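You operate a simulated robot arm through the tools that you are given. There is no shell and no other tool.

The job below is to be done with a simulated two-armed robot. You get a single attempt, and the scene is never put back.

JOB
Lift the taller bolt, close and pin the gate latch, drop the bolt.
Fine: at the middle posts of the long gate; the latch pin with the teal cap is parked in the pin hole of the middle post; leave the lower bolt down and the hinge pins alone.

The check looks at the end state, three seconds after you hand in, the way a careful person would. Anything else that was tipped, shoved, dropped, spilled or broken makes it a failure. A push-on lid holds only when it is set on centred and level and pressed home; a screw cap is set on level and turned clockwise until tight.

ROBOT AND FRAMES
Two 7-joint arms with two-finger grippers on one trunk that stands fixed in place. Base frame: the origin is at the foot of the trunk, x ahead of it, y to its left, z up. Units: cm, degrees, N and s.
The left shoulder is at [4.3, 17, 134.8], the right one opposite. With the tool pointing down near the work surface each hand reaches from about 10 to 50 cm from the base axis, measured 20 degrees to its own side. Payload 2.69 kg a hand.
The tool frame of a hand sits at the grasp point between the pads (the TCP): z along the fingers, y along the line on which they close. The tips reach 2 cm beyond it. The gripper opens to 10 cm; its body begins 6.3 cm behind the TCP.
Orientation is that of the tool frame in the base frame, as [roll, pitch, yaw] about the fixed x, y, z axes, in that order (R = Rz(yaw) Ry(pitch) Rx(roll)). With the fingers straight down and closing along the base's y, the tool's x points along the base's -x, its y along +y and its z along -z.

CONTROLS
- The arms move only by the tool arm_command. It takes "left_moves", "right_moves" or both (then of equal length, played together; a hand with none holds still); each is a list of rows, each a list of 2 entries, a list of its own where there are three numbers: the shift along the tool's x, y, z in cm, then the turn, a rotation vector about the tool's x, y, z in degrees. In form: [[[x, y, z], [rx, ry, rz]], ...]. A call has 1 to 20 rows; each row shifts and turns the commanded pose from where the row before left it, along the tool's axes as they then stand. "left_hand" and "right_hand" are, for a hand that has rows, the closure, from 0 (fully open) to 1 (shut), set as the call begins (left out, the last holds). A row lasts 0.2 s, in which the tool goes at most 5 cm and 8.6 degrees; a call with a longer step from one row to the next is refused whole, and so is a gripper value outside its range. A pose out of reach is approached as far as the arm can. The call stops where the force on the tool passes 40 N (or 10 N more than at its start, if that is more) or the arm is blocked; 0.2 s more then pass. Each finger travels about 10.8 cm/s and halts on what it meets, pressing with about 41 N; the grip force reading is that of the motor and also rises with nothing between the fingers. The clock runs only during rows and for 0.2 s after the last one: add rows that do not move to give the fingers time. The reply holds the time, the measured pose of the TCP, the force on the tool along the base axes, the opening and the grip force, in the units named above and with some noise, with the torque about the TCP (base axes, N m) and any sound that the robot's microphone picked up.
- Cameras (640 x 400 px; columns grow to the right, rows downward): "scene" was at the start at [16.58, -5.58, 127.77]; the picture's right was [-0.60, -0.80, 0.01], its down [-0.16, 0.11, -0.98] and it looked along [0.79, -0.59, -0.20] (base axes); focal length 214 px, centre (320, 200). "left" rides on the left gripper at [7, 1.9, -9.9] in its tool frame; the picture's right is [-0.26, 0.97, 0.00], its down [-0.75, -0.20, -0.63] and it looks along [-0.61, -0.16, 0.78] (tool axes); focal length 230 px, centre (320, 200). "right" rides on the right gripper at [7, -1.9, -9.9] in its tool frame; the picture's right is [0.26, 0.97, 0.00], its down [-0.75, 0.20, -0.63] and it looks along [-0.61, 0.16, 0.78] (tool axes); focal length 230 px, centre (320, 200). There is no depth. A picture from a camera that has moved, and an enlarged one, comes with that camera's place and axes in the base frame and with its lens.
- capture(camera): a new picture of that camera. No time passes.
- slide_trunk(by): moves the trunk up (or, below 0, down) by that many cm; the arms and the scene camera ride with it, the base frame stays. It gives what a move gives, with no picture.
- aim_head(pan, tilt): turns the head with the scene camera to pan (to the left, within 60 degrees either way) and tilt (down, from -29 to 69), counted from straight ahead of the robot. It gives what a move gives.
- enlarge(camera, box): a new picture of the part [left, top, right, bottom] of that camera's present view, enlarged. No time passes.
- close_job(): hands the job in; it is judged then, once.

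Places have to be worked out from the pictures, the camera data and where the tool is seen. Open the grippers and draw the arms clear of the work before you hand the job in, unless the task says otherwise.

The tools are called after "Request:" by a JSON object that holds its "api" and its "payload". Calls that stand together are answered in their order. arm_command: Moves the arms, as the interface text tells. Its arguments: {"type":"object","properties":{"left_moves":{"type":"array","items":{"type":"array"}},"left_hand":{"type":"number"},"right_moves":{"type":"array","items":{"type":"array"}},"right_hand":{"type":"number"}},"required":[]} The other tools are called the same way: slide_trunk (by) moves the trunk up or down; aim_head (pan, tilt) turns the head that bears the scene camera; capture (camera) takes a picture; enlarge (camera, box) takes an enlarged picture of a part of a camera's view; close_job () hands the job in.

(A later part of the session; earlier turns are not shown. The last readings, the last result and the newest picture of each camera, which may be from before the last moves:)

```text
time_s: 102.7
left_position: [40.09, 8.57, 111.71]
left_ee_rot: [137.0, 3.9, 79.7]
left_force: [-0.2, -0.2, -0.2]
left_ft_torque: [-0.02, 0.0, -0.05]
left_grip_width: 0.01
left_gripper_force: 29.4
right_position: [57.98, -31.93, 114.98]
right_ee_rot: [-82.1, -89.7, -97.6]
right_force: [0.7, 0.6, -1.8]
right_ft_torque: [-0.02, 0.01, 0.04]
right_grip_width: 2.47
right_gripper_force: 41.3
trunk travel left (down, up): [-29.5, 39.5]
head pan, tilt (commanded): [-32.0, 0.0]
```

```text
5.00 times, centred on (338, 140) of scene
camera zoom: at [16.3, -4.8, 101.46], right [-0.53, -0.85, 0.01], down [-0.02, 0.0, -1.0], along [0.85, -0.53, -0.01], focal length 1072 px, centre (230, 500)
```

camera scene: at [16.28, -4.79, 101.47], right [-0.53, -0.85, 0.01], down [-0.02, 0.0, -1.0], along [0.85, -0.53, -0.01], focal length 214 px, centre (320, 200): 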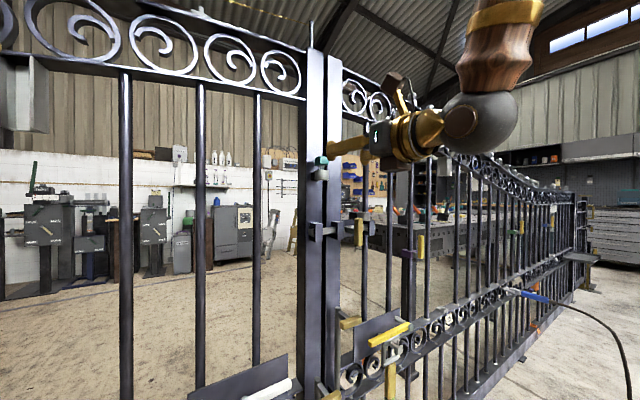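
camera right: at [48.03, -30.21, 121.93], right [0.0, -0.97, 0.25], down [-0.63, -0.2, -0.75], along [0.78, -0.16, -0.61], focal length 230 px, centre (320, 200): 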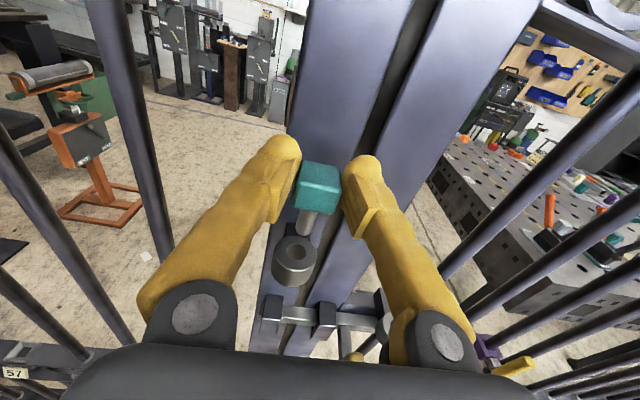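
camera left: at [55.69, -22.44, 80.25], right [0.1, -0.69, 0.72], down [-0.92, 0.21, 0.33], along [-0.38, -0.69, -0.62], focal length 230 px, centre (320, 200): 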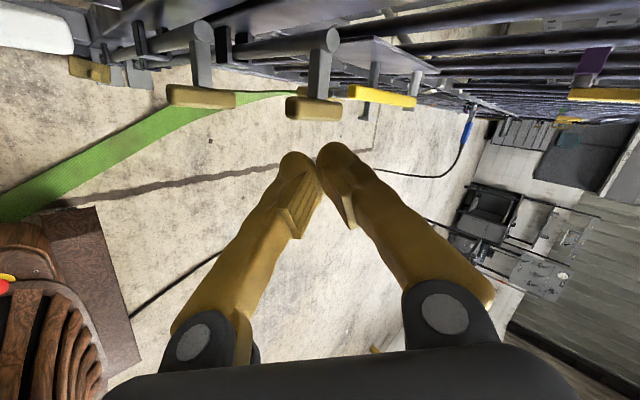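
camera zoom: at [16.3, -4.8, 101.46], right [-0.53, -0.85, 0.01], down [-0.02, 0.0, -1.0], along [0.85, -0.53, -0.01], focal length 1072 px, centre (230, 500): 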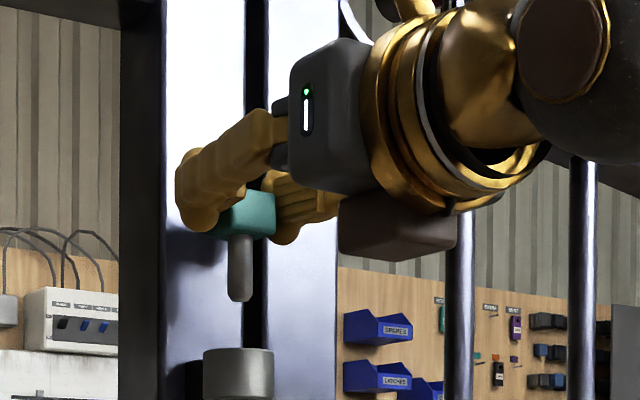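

The pin is out (shaft about 3 cm) and hangs straight. I record where the parking ring appears relative to the hand; I will match the latch ring to the same pixel position.

Request:
{"api": "enlarge", "payload": {"camera": "right", "box": [256, 150, 384, 310]}}

Request:
{"api": "enlarge", "payload": {"camera": "right", "box": [264, 225, 328, 295]}}

```text
2.50 times, centred on (320, 230) of right
camera zoom: at [48.03, -30.21, 121.93], right [0.0, -0.97, 0.25], down [-0.63, -0.2, -0.75], along [0.78, -0.16, -0.61], focal length 575 px, centre (320, 125)
```

zoom: 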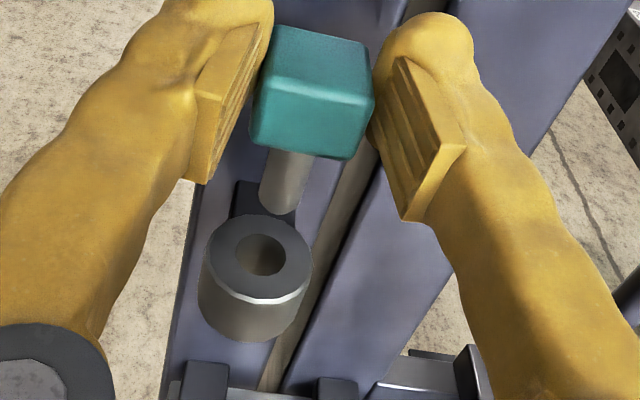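

```text
5.71 times, centred on (296, 260) of right
camera zoom: at [48.03, -30.21, 121.93], right [0.0, -0.97, 0.25], down [-0.63, -0.2, -0.75], along [0.78, -0.16, -0.61], focal length 1315 px, centre (457, -143)
```

zoom: 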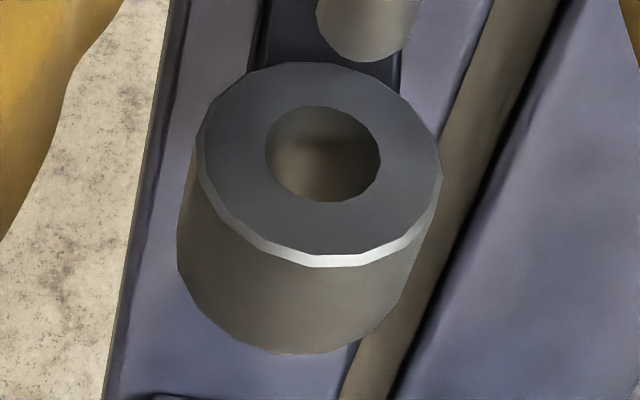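

Reference hole centre is at right-camera pixel (296.5, 252) with the hand 7 cm above the ring. I carry the pin over to the latch ring at the same relative height.

Request:
{"api": "arm_command", "payload": {"right_moves": [[[0, 2.25, 0], [0, 0, 0]], [[0, 2.25, 0], [0, 0, 0]], [[0, 2.25, 0], [0, 0, 0]], [[0, 2.25, 0], [0, 0, 0]], [[0, 2.25, 0], [0, 0, 0]], [[0, 2.25, 0], [0, 0, 0]], [[-2, 0, 0], [0, 0, 0]], [[-2, 0, 0], [0, 0, 0]], [[-2, 0, 0], [0, 0, 0]], [[-2, 0, 0], [0, 0, 0]], [[-2, 0, 0], [0, 0, 0]], [[0, 0, 0], [0, 0, 0]], [[0, 0, 0], [0, 0, 0]]]}}

Request:
{"api": "capture", "payload": {"camera": "right"}}

Request:
{"api": "enlarge", "payload": {"camera": "right", "box": [264, 225, 328, 295]}}

Request:
{"api": "capture", "payload": {"camera": "scene"}}

```text
time_s: 105.5
left_position: [40.26, 8.44, 111.87]
left_ee_rot: [137.0, 3.8, 79.8]
left_force: [0.6, 0.1, 0.8]
left_ft_torque: [0.0, -0.04, 0.0]
left_grip_width: 0.02
left_gripper_force: 29.0
right_position: [58.2, -45.58, 104.9]
right_ee_rot: [-79.5, -89.6, -100.4]
right_force: [-1.1, 0.3, -1.5]
right_ft_torque: [-0.02, 0.01, -0.01]
right_grip_width: 2.46
right_gripper_force: 40.9
trunk travel left (down, up): [-29.5, 39.5]
head pan, tilt (commanded): [-32.0, 0.0]
```

```text
taken
camera right: at [48.35, -43.79, 111.85], right [0.0, -0.97, 0.25], down [-0.63, -0.2, -0.75], along [0.78, -0.16, -0.61], focal length 230 px, centre (320, 200)
```

right: 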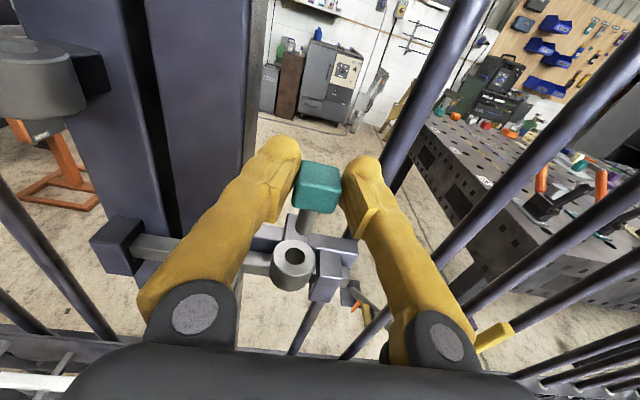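

```text
5.71 times, centred on (296, 260) of right
camera zoom: at [48.35, -43.79, 111.85], right [0.0, -0.97, 0.25], down [-0.63, -0.2, -0.75], along [0.78, -0.16, -0.61], focal length 1315 px, centre (457, -143)
```

zoom: 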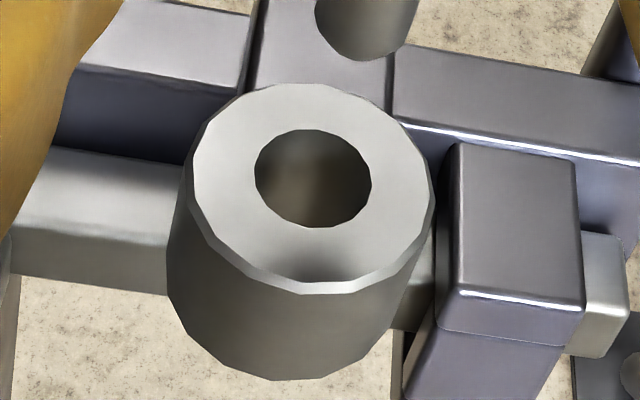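

```text
taken
camera scene: at [16.3, -4.81, 101.46], right [-0.53, -0.85, 0.01], down [-0.02, 0.0, -1.0], along [0.85, -0.53, -0.01], focal length 214 px, centre (320, 200)
```

scene: 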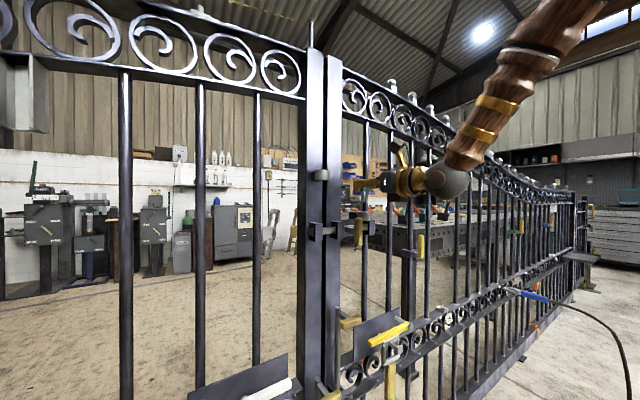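

The latch ring appears offset by only (-10, +26) zoomed pixels from the reference, i.e. about [-0.22, +0.06, -0.3] cm. I apply that correction and check again from both cameras.

Request:
{"api": "arm_command", "payload": {"right_moves": [[[-0.3, -0.06, -0.22], [0, 0, 0]], [[0, 0, 0], [0, 0, 0]], [[0, 0, 0], [0, 0, 0]]]}}

Request:
{"api": "enlarge", "payload": {"camera": "right", "box": [264, 225, 328, 295]}}

Request:
{"api": "enlarge", "payload": {"camera": "scene", "box": [324, 170, 404, 250]}}

```text
time_s: 106.3
left_position: [40.23, 8.45, 111.83]
left_ee_rot: [137.1, 3.9, 79.9]
left_force: [-0.3, 0.1, 0.3]
left_ft_torque: [0.0, -0.02, -0.01]
left_grip_width: 0.0
left_gripper_force: 29.7
right_position: [58.06, -45.41, 104.62]
right_ee_rot: [-78.3, -89.6, -101.5]
right_force: [-0.7, -0.3, -0.8]
right_ft_torque: [0.01, 0.02, 0.0]
right_grip_width: 2.46
right_gripper_force: 41.0
trunk travel left (down, up): [-29.5, 39.5]
head pan, tilt (commanded): [-32.0, 0.0]
```

```text
5.71 times, centred on (296, 260) of right
camera zoom: at [48.08, -43.67, 111.55], right [0.0, -0.97, 0.25], down [-0.63, -0.2, -0.75], along [0.78, -0.16, -0.61], focal length 1315 px, centre (457, -143)
```

zoom: 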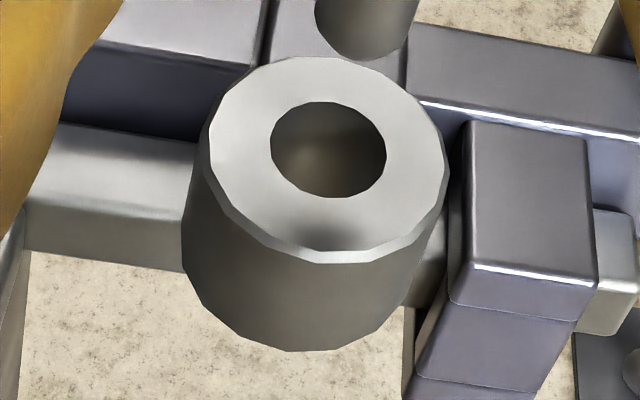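

```text
5.00 times, centred on (364, 210) of scene
camera zoom: at [16.29, -4.8, 101.46], right [-0.53, -0.85, 0.01], down [-0.02, 0.0, -1.0], along [0.85, -0.53, -0.01], focal length 1072 px, centre (100, 150)
```

zoom: 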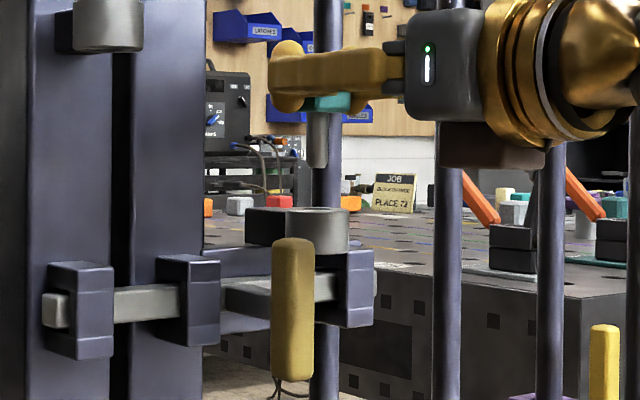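

Both views agree within about 0.7 mm. I apply the small remaining correction and go down 1.8 cm so the tip is just above the hole.

Request:
{"api": "arm_command", "payload": {"right_moves": [[[-0.5, 0.05, 0.03], [0, 0, 0]], [[-0.5, 0, 0], [0, 0, 0]], [[-0.5, 0, 0], [0, 0, 0]], [[-0.3, 0, 0], [0, 0, 0]], [[0, 0, 0], [0, 0, 0]]]}}

Request:
{"api": "enlarge", "payload": {"camera": "right", "box": [272, 170, 368, 270]}}

Request:
{"api": "enlarge", "payload": {"camera": "scene", "box": [340, 180, 388, 230]}}

```text
time_s: 107.5
left_position: [40.15, 8.51, 111.8]
left_ee_rot: [137.0, 3.9, 79.8]
left_force: [-0.1, 0.1, -0.5]
left_ft_torque: [-0.01, 0.02, 0.0]
left_grip_width: 0.0
left_gripper_force: 29.5
right_position: [58.04, -45.41, 103.02]
right_ee_rot: [-76.0, -89.7, -103.6]
right_force: [0.5, 1.1, -2.5]
right_ft_torque: [-0.03, 0.04, 0.03]
right_grip_width: 2.44
right_gripper_force: 41.2
trunk travel left (down, up): [-29.5, 39.5]
head pan, tilt (commanded): [-32.0, 0.0]
```

```text
4.00 times, centred on (320, 220) of right
camera zoom: at [48.03, -43.69, 109.8], right [0.0, -0.97, 0.25], down [-0.63, -0.2, -0.75], along [0.78, -0.16, -0.61], focal length 920 px, centre (320, 120)
```

zoom: 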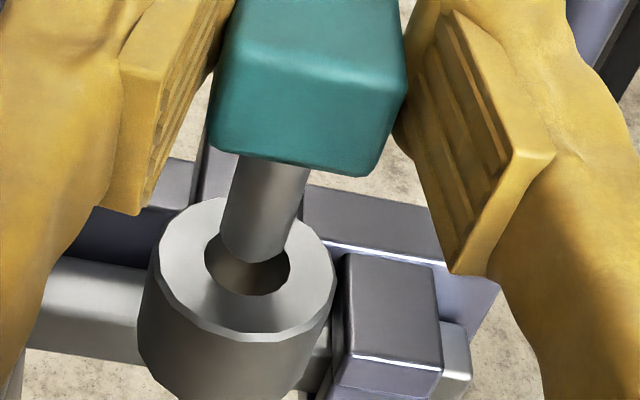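

```text
8.00 times, centred on (364, 205) of scene
camera zoom: at [16.3, -4.8, 101.46], right [-0.53, -0.85, 0.01], down [-0.02, 0.0, -1.0], along [0.85, -0.53, -0.01], focal length 1716 px, centre (-32, 160)
```

zoom: 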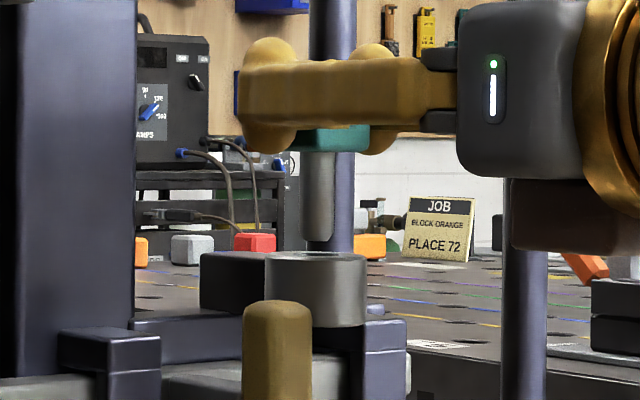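

The tip is about 0.5 cm above the hole and centred in both views. I lower gently 0.9 cm and check the force.

Request:
{"api": "arm_command", "payload": {"right_moves": [[[-0.3, -0.03, 0], [0, 0, 0]], [[-0.3, 0, 0], [0, 0, 0]], [[-0.3, 0, 0], [0, 0, 0]], [[0, 0, 0], [0, 0, 0]]]}}

Request:
{"api": "enlarge", "payload": {"camera": "right", "box": [272, 170, 368, 270]}}

Request:
{"api": "enlarge", "payload": {"camera": "scene", "box": [340, 180, 388, 230]}}

```text
time_s: 108.5
left_position: [40.15, 8.53, 111.81]
left_ee_rot: [137.0, 3.9, 79.8]
left_force: [0.1, -0.3, -0.7]
left_ft_torque: [-0.01, 0.01, 0.01]
left_grip_width: 0.0
left_gripper_force: 29.6
right_position: [58.04, -45.53, 101.96]
right_ee_rot: [-78.0, -89.6, -101.8]
right_force: [0.3, 0.2, -1.9]
right_ft_torque: [-0.01, 0.01, 0.02]
right_grip_width: 2.47
right_gripper_force: 41.0
trunk travel left (down, up): [-29.5, 39.5]
head pan, tilt (commanded): [-32.0, 0.0]
```

```text
4.00 times, centred on (320, 220) of right
camera zoom: at [48.15, -43.66, 108.88], right [0.0, -0.97, 0.25], down [-0.63, -0.2, -0.75], along [0.78, -0.16, -0.61], focal length 920 px, centre (320, 120)
```

zoom: 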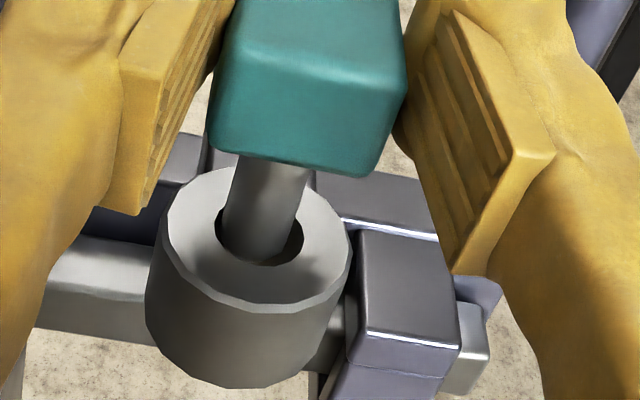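

```text
8.00 times, centred on (364, 205) of scene
camera zoom: at [16.29, -4.8, 101.46], right [-0.53, -0.85, 0.01], down [-0.02, 0.0, -1.0], along [0.85, -0.53, -0.01], focal length 1716 px, centre (-32, 160)
```

zoom: 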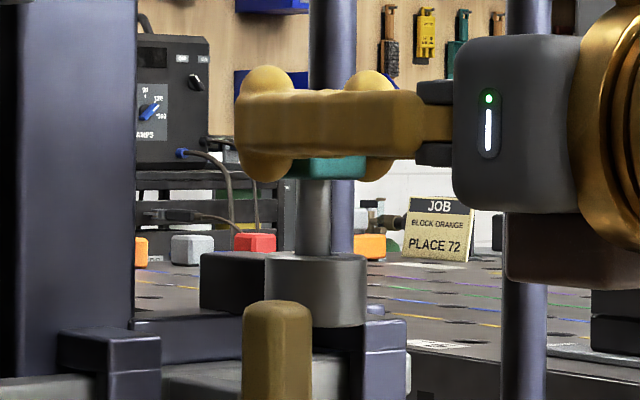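

The pin tip has entered the hole without force. I continue lowering 1.8 cm.

Request:
{"api": "arm_command", "payload": {"right_moves": [[[-0.3, 0, 0], [0, 0, 0]], [[-0.3, 0, 0], [0, 0, 0]], [[-0.3, 0, 0], [0, 0, 0]], [[-0.3, 0, 0], [0, 0, 0]], [[-0.3, 0, 0], [0, 0, 0]], [[-0.3, 0, 0], [0, 0, 0]], [[0, 0, 0], [0, 0, 0]]]}}

Request:
{"api": "enlarge", "payload": {"camera": "right", "box": [272, 170, 368, 270]}}

Request:
{"api": "enlarge", "payload": {"camera": "scene", "box": [340, 180, 388, 230]}}

```text
time_s: 110.1
left_position: [40.05, 8.63, 111.93]
left_ee_rot: [136.9, 4.0, 79.8]
left_force: [1.0, -0.1, -0.6]
left_ft_torque: [0.01, -0.05, 0.02]
left_grip_width: 0.01
left_gripper_force: 29.0
right_position: [57.95, -45.37, 100.74]
right_ee_rot: [-20.6, -89.3, -159.2]
right_force: [2.8, -1.6, 18.9]
right_ft_torque: [-0.08, -0.3, -0.01]
right_grip_width: 2.46
right_gripper_force: 40.9
trunk travel left (down, up): [-29.5, 39.5]
head pan, tilt (commanded): [-32.0, 0.0]
```

```text
4.00 times, centred on (320, 220) of right
camera zoom: at [47.93, -43.57, 107.42], right [0.0, -0.97, 0.25], down [-0.62, -0.2, -0.76], along [0.78, -0.16, -0.6], focal length 920 px, centre (320, 120)
```

zoom: 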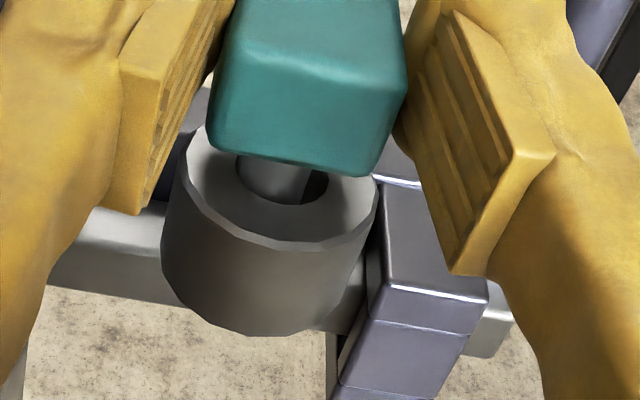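

```text
8.00 times, centred on (364, 205) of scene
camera zoom: at [16.17, -4.71, 101.5], right [-0.53, -0.85, 0.01], down [-0.02, 0.0, -1.0], along [0.85, -0.53, -0.01], focal length 1716 px, centre (-32, 160)
```

zoom: 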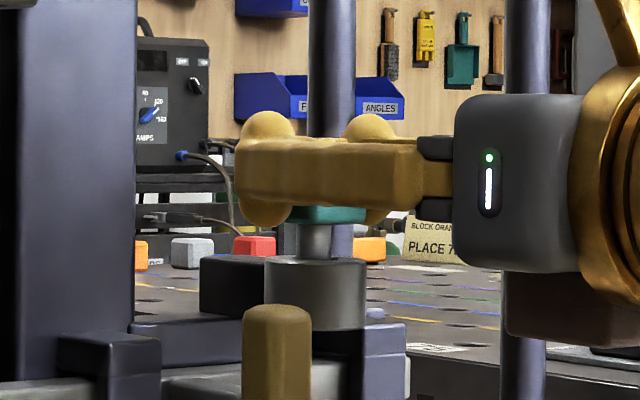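

The pin stopped with about the same neck showing (1.2 cm) as it had in the parking ring, and 19 N upward, so it is bottomed. I relieve the pressure, open the fingers and look.

Request:
{"api": "arm_command", "payload": {"right_moves": [[[0.25, 0, 0], [0, 0, 0]], [[0.2, 0, 0], [0, 0, 0]], [[0, 0, 0], [0, 0, 0]]]}}

Request:
{"api": "arm_command", "payload": {"right_moves": [[[0, 0, 0], [0, 0, 0]], [[0, 0, 0], [0, 0, 0]], [[0, 0, 0], [0, 0, 0]]], "right_hand": 0.4}}

Request:
{"api": "capture", "payload": {"camera": "right"}}

Request:
{"api": "enlarge", "payload": {"camera": "right", "box": [272, 170, 368, 270]}}

Request:
{"api": "enlarge", "payload": {"camera": "scene", "box": [340, 180, 388, 230]}}

```text
time_s: 110.9
left_position: [40.17, 8.57, 111.85]
left_ee_rot: [136.9, 3.9, 79.9]
left_force: [0.0, 0.0, 0.0]
left_ft_torque: [0.04, 0.03, 0.01]
left_grip_width: 0.03
left_gripper_force: 29.5
right_position: [57.97, -45.37, 100.68]
right_ee_rot: [-95.9, -89.7, -83.8]
right_force: [1.9, 1.9, 8.5]
right_ft_torque: [0.0, -0.2, 0.01]
right_grip_width: 2.45
right_gripper_force: 41.3
trunk travel left (down, up): [-29.5, 39.5]
head pan, tilt (commanded): [-32.0, 0.0]
```

```text
time_s: 111.7
left_position: [40.21, 8.59, 111.91]
left_ee_rot: [137.0, 3.9, 79.8]
left_force: [0.2, -0.1, -0.9]
left_ft_torque: [0.02, 0.0, 0.0]
left_grip_width: 0.0
left_gripper_force: 29.5
right_position: [57.88, -45.41, 100.57]
right_ee_rot: [-82.7, -89.6, -97.0]
right_force: [0.6, -0.1, -0.4]
right_ft_torque: [0.0, 0.03, 0.0]
right_grip_width: 6.01
right_gripper_force: 0.1
trunk travel left (down, up): [-29.5, 39.5]
head pan, tilt (commanded): [-32.0, 0.0]
```

```text
taken
camera right: at [48.01, -43.66, 107.55], right [0.0, -0.97, 0.25], down [-0.63, -0.2, -0.75], along [0.78, -0.16, -0.61], focal length 230 px, centre (320, 200)
```

right: 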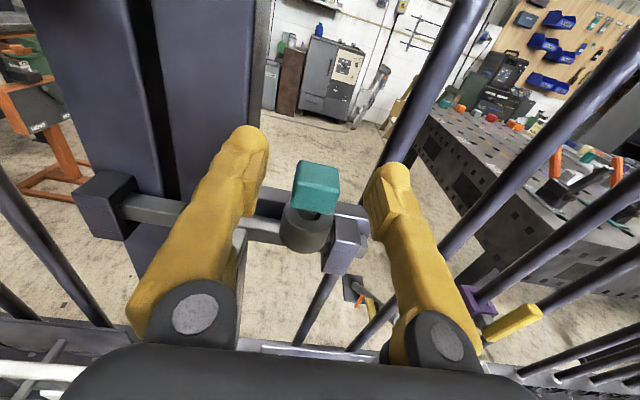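

```text
4.00 times, centred on (320, 220) of right
camera zoom: at [48.01, -43.66, 107.55], right [0.0, -0.97, 0.25], down [-0.63, -0.2, -0.75], along [0.78, -0.16, -0.61], focal length 920 px, centre (320, 120)
```

zoom: 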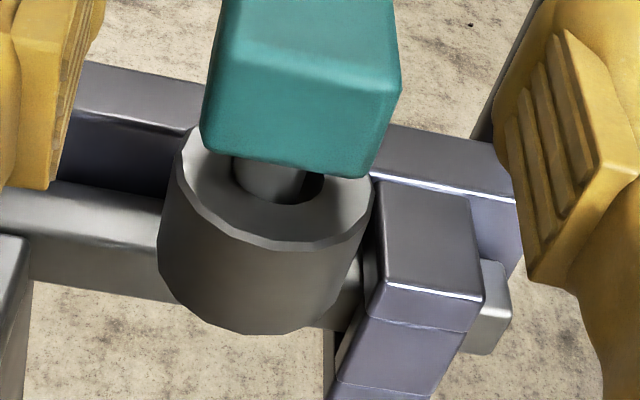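

```text
8.00 times, centred on (364, 205) of scene
camera zoom: at [16.28, -4.79, 101.46], right [-0.53, -0.85, 0.01], down [-0.02, 0.0, -1.0], along [0.85, -0.53, -0.01], focal length 1716 px, centre (-32, 160)
```

zoom: 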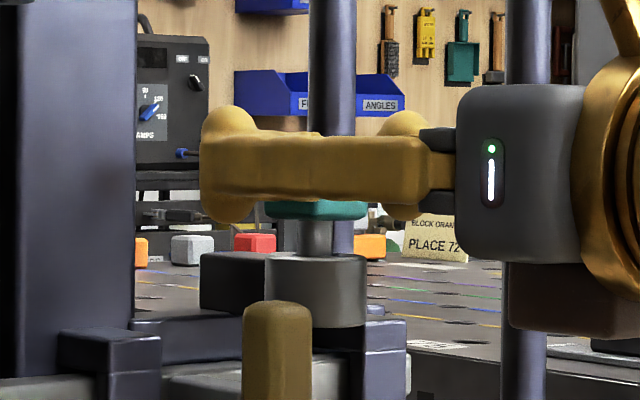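

The pin stands upright in the latch ring. I withdraw the hand straight back and take the same relative view I had of the parked pin to compare its depth.

Request:
{"api": "arm_command", "payload": {"right_moves": [[[0, 0, -1.5], [0, 0, 0]], [[0, 0, -2], [0, 0, 0]], [[0, 0, -2], [0, 0, 0]], [[0, 0, -2], [0, 0, 0]], [[-0.8, 0.1, -2.1], [0, 0, 0]], [[0, 0, 0], [0, 0, 0]]]}}

Request:
{"api": "enlarge", "payload": {"camera": "right", "box": [272, 80, 368, 180]}}

Request:
{"api": "capture", "payload": {"camera": "right"}}

Request:
{"api": "enlarge", "payload": {"camera": "scene", "box": [340, 180, 388, 230]}}

```text
time_s: 113.1
left_position: [40.35, 8.5, 111.87]
left_ee_rot: [137.0, 3.9, 79.8]
left_force: [-0.5, -0.3, -0.8]
left_ft_torque: [0.0, -0.02, 0.0]
left_grip_width: 0.0
left_gripper_force: 29.8
right_position: [48.49, -45.4, 99.93]
right_ee_rot: [-73.9, -89.7, -105.9]
right_force: [0.7, -0.3, -0.9]
right_ft_torque: [-0.01, 0.0, -0.03]
right_grip_width: 5.99
right_gripper_force: 0.1
trunk travel left (down, up): [-29.5, 39.5]
head pan, tilt (commanded): [-32.0, 0.0]
```

```text
4.00 times, centred on (320, 130) of right
camera zoom: at [38.49, -43.68, 106.84], right [0.0, -0.97, 0.25], down [-0.63, -0.2, -0.75], along [0.78, -0.16, -0.61], focal length 920 px, centre (320, 480)
```

zoom: 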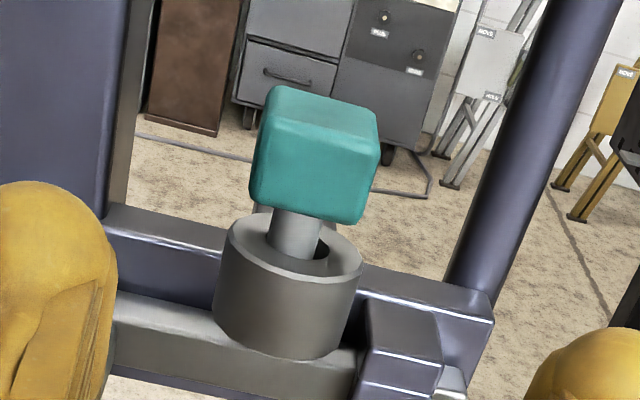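

```text
taken
camera right: at [38.49, -43.68, 106.84], right [0.0, -0.97, 0.25], down [-0.63, -0.2, -0.75], along [0.78, -0.16, -0.61], focal length 230 px, centre (320, 200)
```

right: 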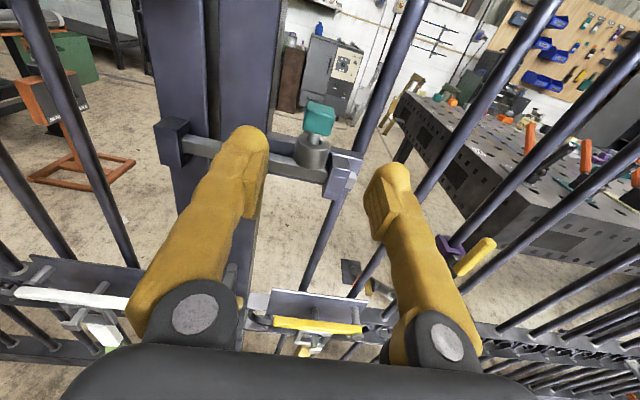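

```text
8.00 times, centred on (364, 205) of scene
camera zoom: at [16.29, -4.79, 101.46], right [-0.53, -0.85, 0.01], down [-0.02, 0.0, -1.0], along [0.85, -0.53, -0.01], focal length 1716 px, centre (-32, 160)
```

zoom: 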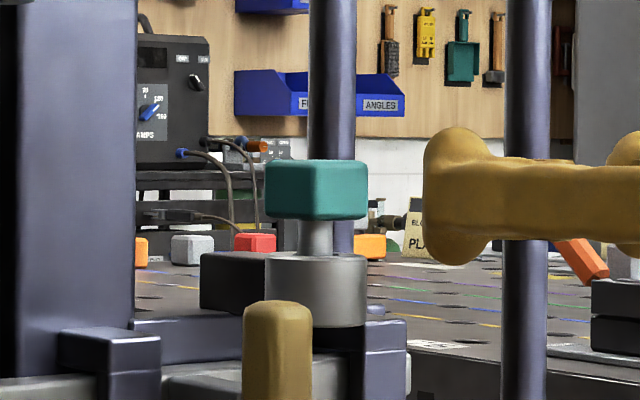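

The cap sits at the same height relative to the ring as when parked, so the pin is home. Now I back off and lower the trunk to go push the bolt down.

Request:
{"api": "arm_command", "payload": {"right_moves": [[[0, 0, -2], [0, 0, 0]], [[0, 0, -2], [0, 0, 0]], [[0, 0, 0], [0, 0, 0]]]}}

Request:
{"api": "slide_trunk", "payload": {"by": -22}}

Request:
{"api": "arm_command", "payload": {"right_moves": [[[0, 0, 0], [0, 0, -8.2]], [[0, 0, 0], [0, 0, -8.2]], [[0, 0, 0], [0, 0, -8.2]], [[0, 0, 0], [0, 0, -8.2]], [[0, 0, 0], [0, 0, -8.2]], [[0, 0, 0], [0, 0, -8.2]], [[0, 0, 0], [0, 0, -8.2]], [[0, 0, 0], [0, 0, -8.2]], [[0, 0, 0], [0, 0, -8.2]], [[0, 0, 0], [0, 0, -8.2]], [[0, 0, 0], [0, 0, -8.0]], [[0, 0, 0], [0, 0, 0]]]}}

Request:
{"api": "aim_head", "payload": {"pan": -40, "tilt": 15}}

Request:
{"api": "capture", "payload": {"camera": "right"}}

Request:
{"api": "capture", "payload": {"camera": "scene"}}

```text
time_s: 113.9
left_position: [40.13, 8.39, 111.9]
left_ee_rot: [137.0, 3.9, 79.8]
left_force: [0.3, 0.5, 0.9]
left_ft_torque: [0.03, -0.02, 0.03]
left_grip_width: 0.0
left_gripper_force: 29.6
right_position: [44.58, -45.45, 99.97]
right_ee_rot: [-76.7, -89.7, -103.2]
right_force: [-0.7, -0.1, -0.2]
right_ft_torque: [0.01, -0.02, -0.02]
right_grip_width: 5.99
right_gripper_force: 0.1
trunk travel left (down, up): [-29.5, 39.5]
head pan, tilt (commanded): [-32.0, 0.0]
```

```text
time_s: 116.2
left_position: [40.07, 8.55, 90.09]
left_ee_rot: [136.5, 4.0, 79.7]
left_force: [0.8, -0.1, 0.2]
left_ft_torque: [-0.02, -0.06, 0.0]
left_grip_width: 0.01
left_gripper_force: 29.4
right_position: [44.52, -45.65, 77.86]
right_ee_rot: [-74.6, -89.6, -105.2]
right_force: [0.2, 1.0, 0.0]
right_ft_torque: [-0.01, 0.0, -0.01]
right_grip_width: 6.02
right_gripper_force: 0.1
trunk travel left (down, up): [-7.5, 61.5]
head pan, tilt (commanded): [-32.0, 0.0]
```

```text
time_s: 118.8
left_position: [40.12, 8.38, 90.06]
left_ee_rot: [136.5, 3.9, 79.7]
left_force: [0.4, 1.5, -0.4]
left_ft_torque: [0.01, -0.01, 0.02]
left_grip_width: 0.0
left_gripper_force: 29.1
right_position: [44.62, -45.6, 77.85]
right_ee_rot: [89.9, -0.2, 90.1]
right_force: [0.3, -0.3, -0.2]
right_ft_torque: [0.02, -0.01, -0.01]
right_grip_width: 5.99
right_gripper_force: 0.0
trunk travel left (down, up): [-7.5, 61.5]
head pan, tilt (commanded): [-32.0, 0.0]
```

```text
time_s: 119.6
left_position: [40.02, 8.46, 90.2]
left_ee_rot: [136.6, 3.9, 79.7]
left_force: [-0.1, -0.4, -0.1]
left_ft_torque: [-0.01, 0.01, -0.03]
left_grip_width: 0.0
left_gripper_force: 29.6
right_position: [44.63, -45.59, 77.92]
right_ee_rot: [90.0, -0.2, 90.2]
right_force: [1.4, -0.3, -0.9]
right_ft_torque: [0.01, -0.01, 0.01]
right_grip_width: 5.98
right_gripper_force: 0.1
trunk travel left (down, up): [-7.5, 61.5]
head pan, tilt (commanded): [-40.0, 15.0]
```

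```text
taken
camera right: at [34.59, -38.63, 76.0], right [0.0, 0.25, 0.97], down [-0.63, -0.75, 0.2], along [0.78, -0.61, 0.16], focal length 230 px, centre (320, 200)
```

right: 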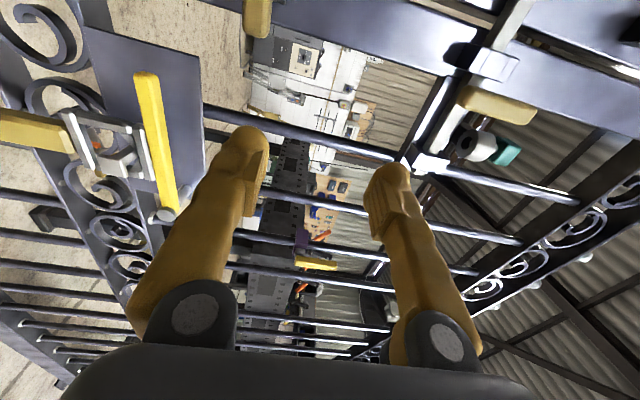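

```text
taken
camera scene: at [15.39, -6.03, 77.06], right [-0.64, -0.77, 0.01], down [-0.21, 0.17, -0.96], along [0.74, -0.62, -0.27], focal length 214 px, centre (320, 200)
```

scene: 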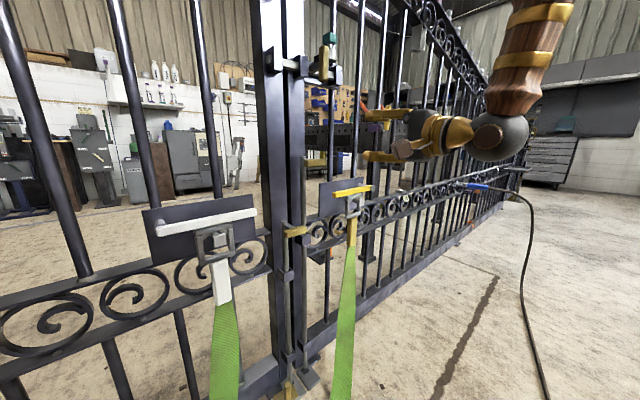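

The bolt handle is still up at z ~71.5. I align the hand in front of it.

Request:
{"api": "arm_command", "payload": {"right_moves": [[[1.8, -1.55, 0.6], [0, 0, 0]], [[1.8, -1.55, 0.6], [0, 0, 0]], [[1.8, -1.55, 0.6], [0, 0, 0]], [[1.8, -1.55, 0.6], [0, 0, 0]], [[0, 0, 0], [0, 0, 0]]], "right_hand": 0.35}}

Request:
{"api": "capture", "payload": {"camera": "right"}}

Request:
{"api": "enlarge", "payload": {"camera": "scene", "box": [270, 130, 430, 250]}}

```text
time_s: 120.8
left_position: [40.05, 8.51, 90.06]
left_ee_rot: [136.5, 3.8, 79.7]
left_force: [0.3, -0.2, -0.3]
left_ft_torque: [-0.03, 0.02, 0.01]
left_grip_width: 0.04
left_gripper_force: 28.8
right_position: [47.01, -38.08, 71.71]
right_ee_rot: [90.0, -0.3, 90.2]
right_force: [1.1, 0.1, 0.0]
right_ft_torque: [-0.02, 0.01, -0.04]
right_grip_width: 6.51
right_gripper_force: 0.0
trunk travel left (down, up): [-7.5, 61.5]
head pan, tilt (commanded): [-40.0, 15.0]
```

```text
taken
camera right: at [37.08, -31.07, 69.8], right [0.0, 0.25, 0.97], down [-0.63, -0.75, 0.2], along [0.78, -0.61, 0.16], focal length 230 px, centre (320, 200)
```

right: 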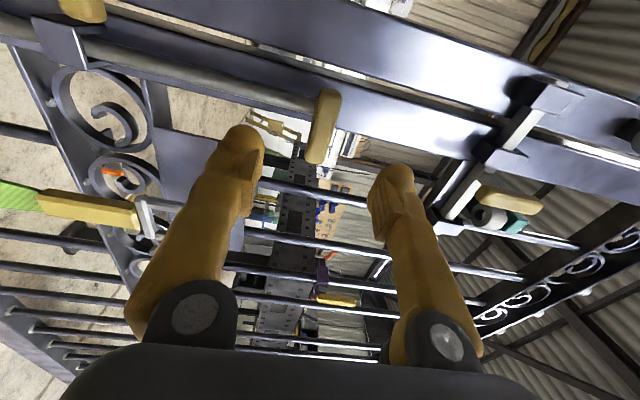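

```text
3.33 times, centred on (350, 190) of scene
camera zoom: at [15.39, -6.03, 77.06], right [-0.64, -0.77, 0.01], down [-0.21, 0.17, -0.96], along [0.74, -0.62, -0.27], focal length 715 px, centre (220, 233)
```

zoom: 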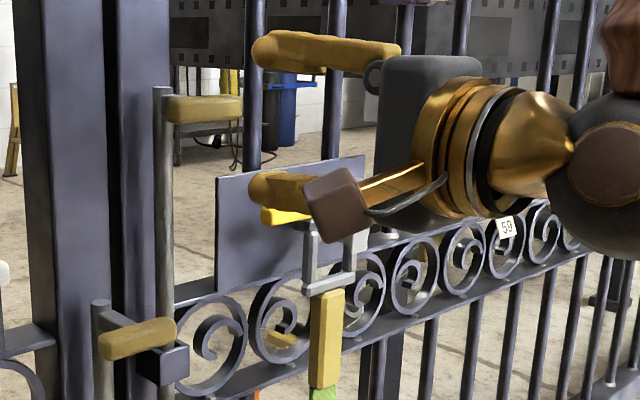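

The handle is centred between the open fingers. I move forward to straddle it and close.

Request:
{"api": "arm_command", "payload": {"right_moves": [[[0, 0, 2.1], [0, 0, 0]], [[0, 0, 2.1], [0, 0, 0]], [[0, 0, 2.1], [0, 0, 0]], [[-0.1, 0.1, 2.1], [0, 0, 0]], [[0, 0, 0.3], [0, 0, 0]], [[0, 0, 0], [0, 0, 0]]]}}

Request:
{"api": "capture", "payload": {"camera": "right"}}

Request:
{"api": "arm_command", "payload": {"right_moves": [[[0, 0, 0], [0, 0, 0]], [[0, 0, 0], [0, 0, 0]], [[0, 0, 0], [0, 0, 0]], [[0, 0, 0], [0, 0, 0]]], "right_hand": 1}}

```text
time_s: 122.2
left_position: [40.14, 8.37, 90.09]
left_ee_rot: [136.5, 3.9, 79.6]
left_force: [0.7, -0.4, 0.8]
left_ft_torque: [-0.02, 0.03, -0.02]
left_grip_width: 0.01
left_gripper_force: 29.5
right_position: [55.64, -38.32, 71.88]
right_ee_rot: [89.9, -0.3, 90.2]
right_force: [-0.2, 0.2, -0.1]
right_ft_torque: [0.02, -0.02, 0.0]
right_grip_width: 6.5
right_gripper_force: 0.0
trunk travel left (down, up): [-7.5, 61.5]
head pan, tilt (commanded): [-40.0, 15.0]
```

```text
taken
camera right: at [45.65, -31.37, 69.98], right [0.0, 0.25, 0.97], down [-0.63, -0.75, 0.2], along [0.78, -0.61, 0.16], focal length 230 px, centre (320, 200)
```

right: 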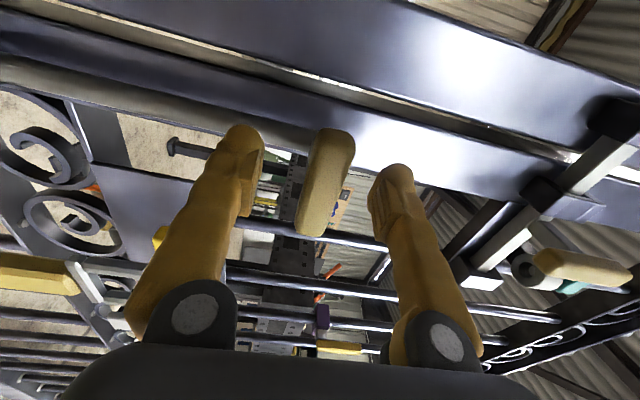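

```text
time_s: 123.2
left_position: [40.2, 8.44, 90.11]
left_ee_rot: [136.6, 3.9, 79.6]
left_force: [0.3, 0.5, 0.6]
left_ft_torque: [0.0, -0.03, 0.03]
left_grip_width: 0.0
left_gripper_force: 29.5
right_position: [55.67, -38.41, 71.82]
right_ee_rot: [89.8, -0.3, 90.3]
right_force: [2.2, 0.7, 0.3]
right_ft_torque: [-0.05, 0.0, -0.01]
right_grip_width: 1.33
right_gripper_force: 39.3
trunk travel left (down, up): [-7.5, 61.5]
head pan, tilt (commanded): [-40.0, 15.0]
```

Gripped at z 71.8. I push the bolt down 6 cm gently.

Request:
{"api": "arm_command", "payload": {"right_moves": [[[0, -0.6, 0], [0, 0, 0]], [[0, -0.6, 0], [0, 0, 0]], [[0, -0.6, 0], [0, 0, 0]], [[0, -0.6, 0], [0, 0, 0]], [[0, -0.6, 0], [0, 0, 0]], [[0, -0.6, 0], [0, 0, 0]], [[0, -0.6, 0], [0, 0, 0]], [[0, -0.6, 0], [0, 0, 0]], [[0, -0.6, 0], [0, 0, 0]], [[0, -0.6, 0], [0, 0, 0]], [[0, 0, 0], [0, 0, 0]]]}}

Request:
{"api": "capture", "payload": {"camera": "right"}}

Request:
{"api": "enlarge", "payload": {"camera": "scene", "box": [270, 130, 430, 250]}}

```text
time_s: 125.6
left_position: [40.16, 8.52, 90.18]
left_ee_rot: [136.5, 3.9, 79.7]
left_force: [-0.1, 0.6, 0.5]
left_ft_torque: [0.01, 0.0, 0.01]
left_grip_width: 0.01
left_gripper_force: 29.4
right_position: [55.68, -38.31, 65.75]
right_ee_rot: [90.0, -0.3, 90.2]
right_force: [-3.8, 11.8, -10.5]
right_ft_torque: [-0.11, 0.12, 0.21]
right_grip_width: 1.3
right_gripper_force: 39.4
trunk travel left (down, up): [-7.5, 61.5]
head pan, tilt (commanded): [-40.0, 15.0]
```

```text
taken
camera right: at [45.62, -31.39, 63.89], right [0.0, 0.25, 0.97], down [-0.63, -0.75, 0.2], along [0.78, -0.61, 0.16], focal length 230 px, centre (320, 200)
```

right: 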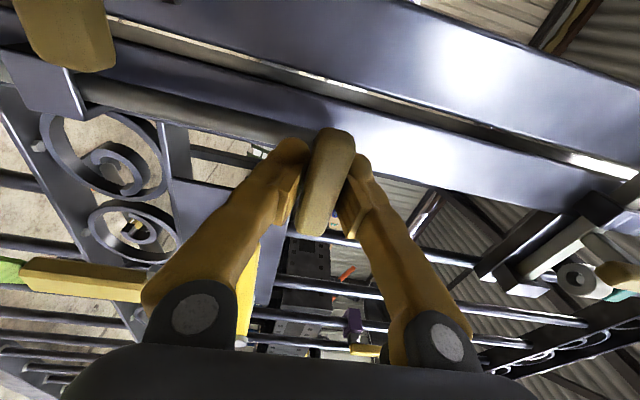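

```text
3.33 times, centred on (350, 190) of scene
camera zoom: at [15.42, -6.0, 77.05], right [-0.64, -0.77, 0.01], down [-0.22, 0.17, -0.96], along [0.74, -0.62, -0.27], focal length 715 px, centre (220, 233)
```

zoom: 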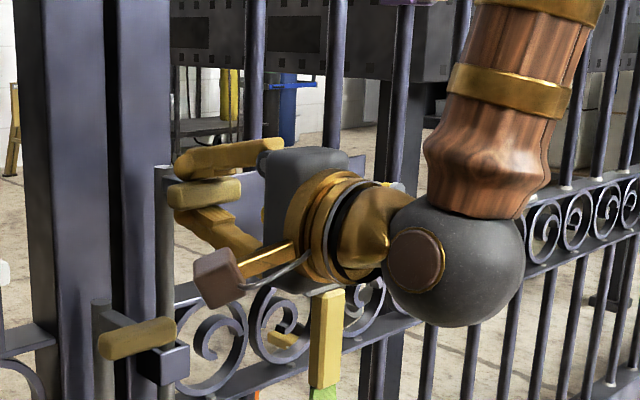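

The bolt is nearly down, its weight (about 10 N) hanging on the hand. I lower another 0.9 cm until it rests.

Request:
{"api": "arm_command", "payload": {"right_moves": [[[0, -0.3, 0], [0, 0, 0]], [[0, -0.3, 0], [0, 0, 0]], [[0, -0.3, 0], [0, 0, 0]], [[0, 0, 0], [0, 0, 0]]]}}

```text
time_s: 126.6
left_position: [40.06, 8.52, 90.16]
left_ee_rot: [136.5, 3.9, 79.8]
left_force: [0.8, -0.3, -1.6]
left_ft_torque: [-0.04, -0.01, -0.01]
left_grip_width: 0.0
left_gripper_force: 29.5
right_position: [55.61, -38.22, 65.01]
right_ee_rot: [89.9, -0.3, 90.2]
right_force: [-10.9, 11.0, -2.1]
right_ft_torque: [-0.05, 0.05, 0.5]
right_grip_width: 1.29
right_gripper_force: 39.5
trunk travel left (down, up): [-7.5, 61.5]
head pan, tilt (commanded): [-40.0, 15.0]
```

At z 65.0 the load is gone, matching the original rest height. I press 0.4 cm more to be sure it is bottomed.

Request:
{"api": "arm_command", "payload": {"right_moves": [[[0, -0.2, 0], [0, 0, 0]], [[0, -0.2, 0], [0, 0, 0]], [[0, 0, 0], [0, 0, 0]]]}}

```text
time_s: 127.4
left_position: [39.9, 8.6, 90.23]
left_ee_rot: [136.4, 4.0, 79.6]
left_force: [0.1, 0.4, -0.2]
left_ft_torque: [-0.03, -0.01, -0.01]
left_grip_width: 0.01
left_gripper_force: 29.4
right_position: [55.56, -38.4, 64.94]
right_ee_rot: [89.4, -0.2, 90.1]
right_force: [-6.3, 1.5, 25.9]
right_ft_torque: [0.02, -0.31, 0.8]
right_grip_width: 1.32
right_gripper_force: 39.6
trunk travel left (down, up): [-7.5, 61.5]
head pan, tilt (commanded): [-40.0, 15.0]
```

Bottomed firmly (26 N up, no movement). I relax, open the fingers and withdraw.

Request:
{"api": "arm_command", "payload": {"right_moves": [[[0, 0.3, 0], [0, 0, 0]], [[0, 0.1, 0], [0, 0, 0]], [[0, 0, 0], [0, 0, 0]]]}}

Request:
{"api": "arm_command", "payload": {"right_moves": [[[0, 0, 0], [0, 0, 0]], [[0, 0, 0], [0, 0, 0]], [[0, 0, 0], [0, 0, 0]]], "right_hand": 0.35}}

Request:
{"api": "arm_command", "payload": {"right_moves": [[[0, 0, -2], [0, 0, 0]], [[0, 0, -2], [0, 0, 0]], [[0, 0, -2.5], [0, 0, 0]], [[0, 0, -2.5], [0, 0, 0]], [[0, 0, -2.5], [0, 0, 0]], [[-3, 2, 0], [0, 0, 0]], [[-3, 2, 0], [0, 0, 0]], [[-3, 2, 0], [0, 0, 0]], [[0, 0, 0], [0, 0, 0]]]}}

Request:
{"api": "capture", "payload": {"camera": "scene"}}

Request:
{"api": "capture", "payload": {"camera": "right"}}

```text
time_s: 128.2
left_position: [40.14, 8.68, 90.14]
left_ee_rot: [136.5, 3.8, 79.7]
left_force: [-0.3, 0.3, -0.4]
left_ft_torque: [0.0, -0.02, -0.01]
left_grip_width: 0.0
left_gripper_force: 28.9
right_position: [55.71, -38.39, 64.97]
right_ee_rot: [89.9, -0.3, 90.2]
right_force: [8.8, 6.5, 12.7]
right_ft_torque: [-0.02, -0.11, -0.81]
right_grip_width: 1.33
right_gripper_force: 39.4
trunk travel left (down, up): [-7.5, 61.5]
head pan, tilt (commanded): [-40.0, 15.0]
```

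```text
time_s: 129.0
left_position: [40.14, 8.52, 90.0]
left_ee_rot: [136.5, 3.9, 79.6]
left_force: [-0.5, 0.6, -0.5]
left_ft_torque: [0.03, -0.04, 0.01]
left_grip_width: 0.0
left_gripper_force: 29.4
right_position: [55.63, -38.36, 64.9]
right_ee_rot: [90.0, -0.3, 90.2]
right_force: [0.1, 0.5, 0.1]
right_ft_torque: [0.03, -0.03, 0.01]
right_grip_width: 6.49
right_gripper_force: 0.1
trunk travel left (down, up): [-7.5, 61.5]
head pan, tilt (commanded): [-40.0, 15.0]
```

```text
time_s: 131.0
left_position: [40.05, 8.5, 90.18]
left_ee_rot: [136.5, 3.9, 79.7]
left_force: [-0.2, -0.9, -0.2]
left_ft_torque: [-0.02, 0.0, -0.01]
left_grip_width: 0.0
left_gripper_force: 30.1
right_position: [44.3, -47.31, 70.93]
right_ee_rot: [89.9, -0.4, 90.1]
right_force: [-0.5, -0.2, 0.5]
right_ft_torque: [0.01, -0.01, -0.01]
right_grip_width: 6.5
right_gripper_force: 0.1
trunk travel left (down, up): [-7.5, 61.5]
head pan, tilt (commanded): [-40.0, 15.0]
```

```text
taken
camera scene: at [15.38, -6.03, 77.06], right [-0.64, -0.77, 0.01], down [-0.21, 0.17, -0.96], along [0.74, -0.62, -0.27], focal length 214 px, centre (320, 200)
```

scene: 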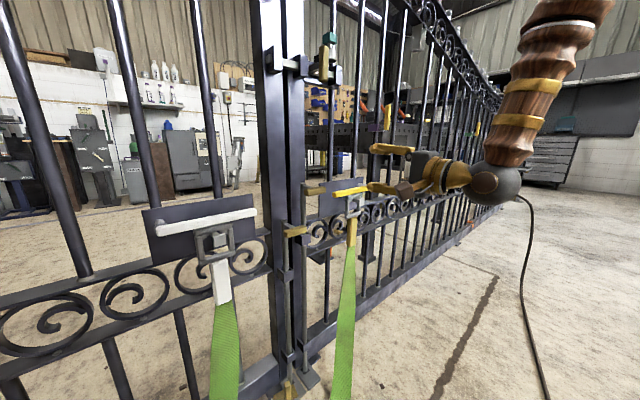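

```text
taken
camera right: at [34.2, -40.41, 69.06], right [0.0, 0.25, 0.97], down [-0.63, -0.75, 0.2], along [0.78, -0.61, 0.16], focal length 230 px, centre (320, 200)
```

right: 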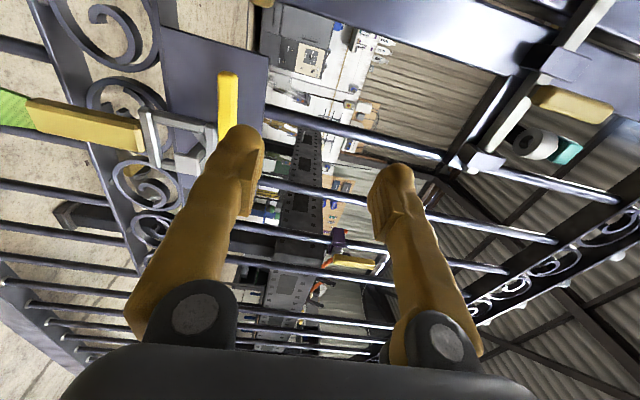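

Bolt released. I open both grippers fully, draw the right hand further away, and then inspect the bolt foot, latch and pin.

Request:
{"api": "arm_command", "payload": {"right_moves": [[[-1, 2, -1], [0, 0, 0]], [[-1, 3, -1], [0, 0, 0]], [[-1, 3, -1], [0, 0, 0]], [[-1, 3, 0], [0, 0, 0]], [[0, 3, 0], [0, 0, 0]], [[0, 0, 0], [0, 0, 0]]], "right_hand": 0, "left_moves": [[[0, 0, -1], [0, 0, 0]], [[0, 0, -1], [0, 0, 0]], [[0, 0, 0], [0, 0, 0]], [[0, 0, 0], [0, 0, 0]], [[0, 0, 0], [0, 0, 0]], [[0, 0, 0], [0, 0, 0]]], "left_hand": 0}}

Request:
{"api": "aim_head", "payload": {"pan": -38, "tilt": 45}}

Request:
{"api": "enlarge", "payload": {"camera": "scene", "box": [270, 170, 350, 250]}}

Request:
{"api": "enlarge", "payload": {"camera": "scene", "box": [260, 20, 400, 150]}}

Request:
{"api": "aim_head", "payload": {"pan": -38, "tilt": 0}}

Request:
{"api": "enlarge", "payload": {"camera": "scene", "box": [260, 80, 420, 180]}}

Request:
{"api": "capture", "payload": {"camera": "scene"}}

```text
time_s: 132.4
left_position: [38.39, 8.83, 93.09]
left_ee_rot: [133.9, 3.4, 79.6]
left_force: [-0.3, 0.8, -1.2]
left_ft_torque: [-0.03, -0.05, 0.0]
left_grip_width: 9.99
left_gripper_force: 0.0
right_position: [41.29, -51.72, 84.98]
right_ee_rot: [89.9, -0.3, 90.1]
right_force: [0.9, 0.4, 0.0]
right_ft_torque: [0.0, 0.01, -0.01]
right_grip_width: 10.01
right_gripper_force: 0.1
trunk travel left (down, up): [-7.5, 61.5]
head pan, tilt (commanded): [-40.0, 15.0]
```

```text
time_s: 133.4
left_position: [38.41, 8.86, 93.05]
left_ee_rot: [134.0, 3.4, 79.6]
left_force: [-0.1, 0.1, 0.7]
left_ft_torque: [0.04, 0.02, 0.02]
left_grip_width: 9.99
left_gripper_force: 0.0
right_position: [41.21, -51.65, 84.91]
right_ee_rot: [89.8, -0.3, 90.2]
right_force: [-0.8, -0.4, 0.2]
right_ft_torque: [0.0, -0.01, -0.02]
right_grip_width: 9.98
right_gripper_force: 0.0
trunk travel left (down, up): [-7.5, 61.5]
head pan, tilt (commanded): [-38.0, 45.0]
```

```text
5.00 times, centred on (310, 210) of scene
camera zoom: at [14.56, -5.03, 72.4], right [-0.62, -0.79, 0.01], down [-0.57, 0.43, -0.7], along [0.55, -0.44, -0.72], focal length 1072 px, centre (370, 150)
```

zoom: 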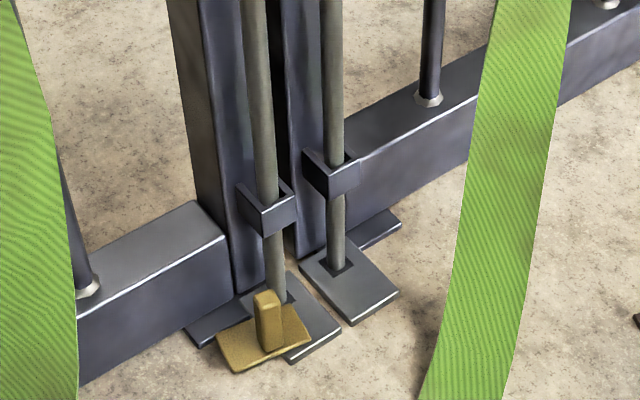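

```text
3.08 times, centred on (330, 85) of scene
camera zoom: at [14.56, -5.03, 72.4], right [-0.62, -0.79, 0.01], down [-0.57, 0.43, -0.7], along [0.55, -0.44, -0.72], focal length 660 px, centre (289, 554)
```

zoom: 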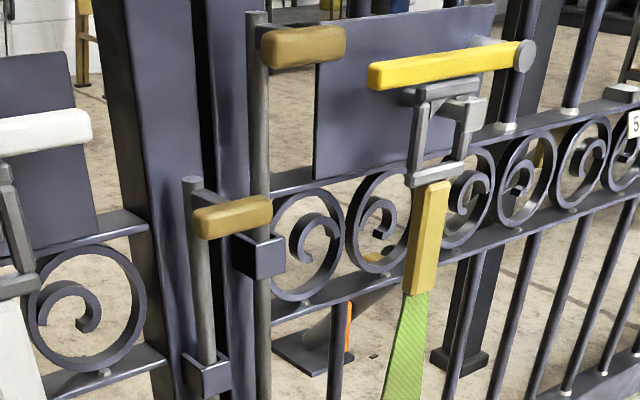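

```text
time_s: 134.5
left_position: [38.39, 8.78, 93.09]
left_ee_rot: [134.1, 3.5, 79.6]
left_force: [-1.0, 0.2, 0.0]
left_ft_torque: [0.04, -0.04, -0.04]
left_grip_width: 10.0
left_gripper_force: 0.1
right_position: [41.23, -51.72, 84.99]
right_ee_rot: [90.0, -0.3, 90.2]
right_force: [1.0, 1.0, -0.4]
right_ft_torque: [-0.04, 0.02, -0.02]
right_grip_width: 10.01
right_gripper_force: 0.1
trunk travel left (down, up): [-7.5, 61.5]
head pan, tilt (commanded): [-38.0, 0.0]
```

```text
4.00 times, centred on (340, 130) of scene
camera zoom: at [15.36, -5.57, 79.47], right [-0.62, -0.79, 0.01], down [-0.02, 0.0, -1.0], along [0.79, -0.62, -0.01], focal length 858 px, centre (240, 480)
```

zoom: 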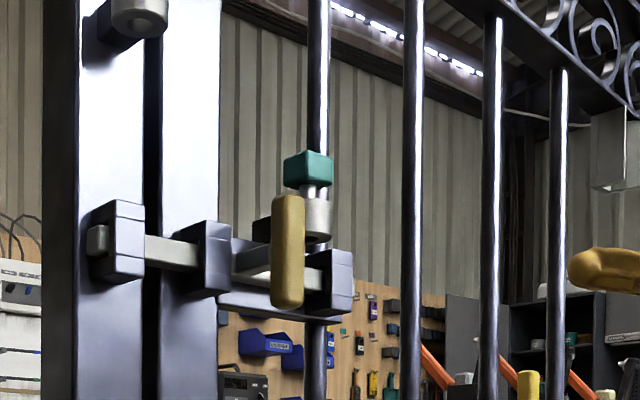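

```text
taken
camera scene: at [15.36, -5.57, 79.47], right [-0.62, -0.79, 0.01], down [-0.02, 0.0, -1.0], along [0.79, -0.62, -0.01], focal length 214 px, centre (320, 200)
```

scene: 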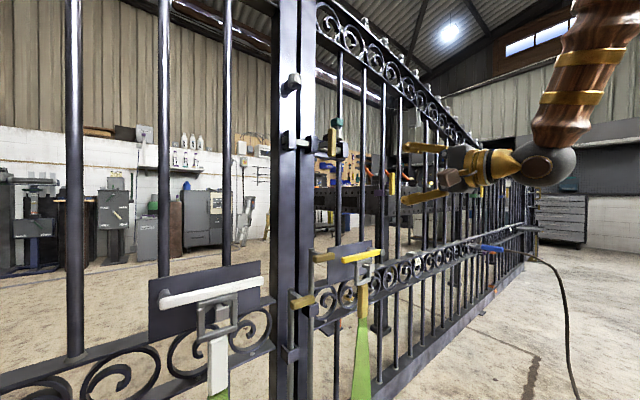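

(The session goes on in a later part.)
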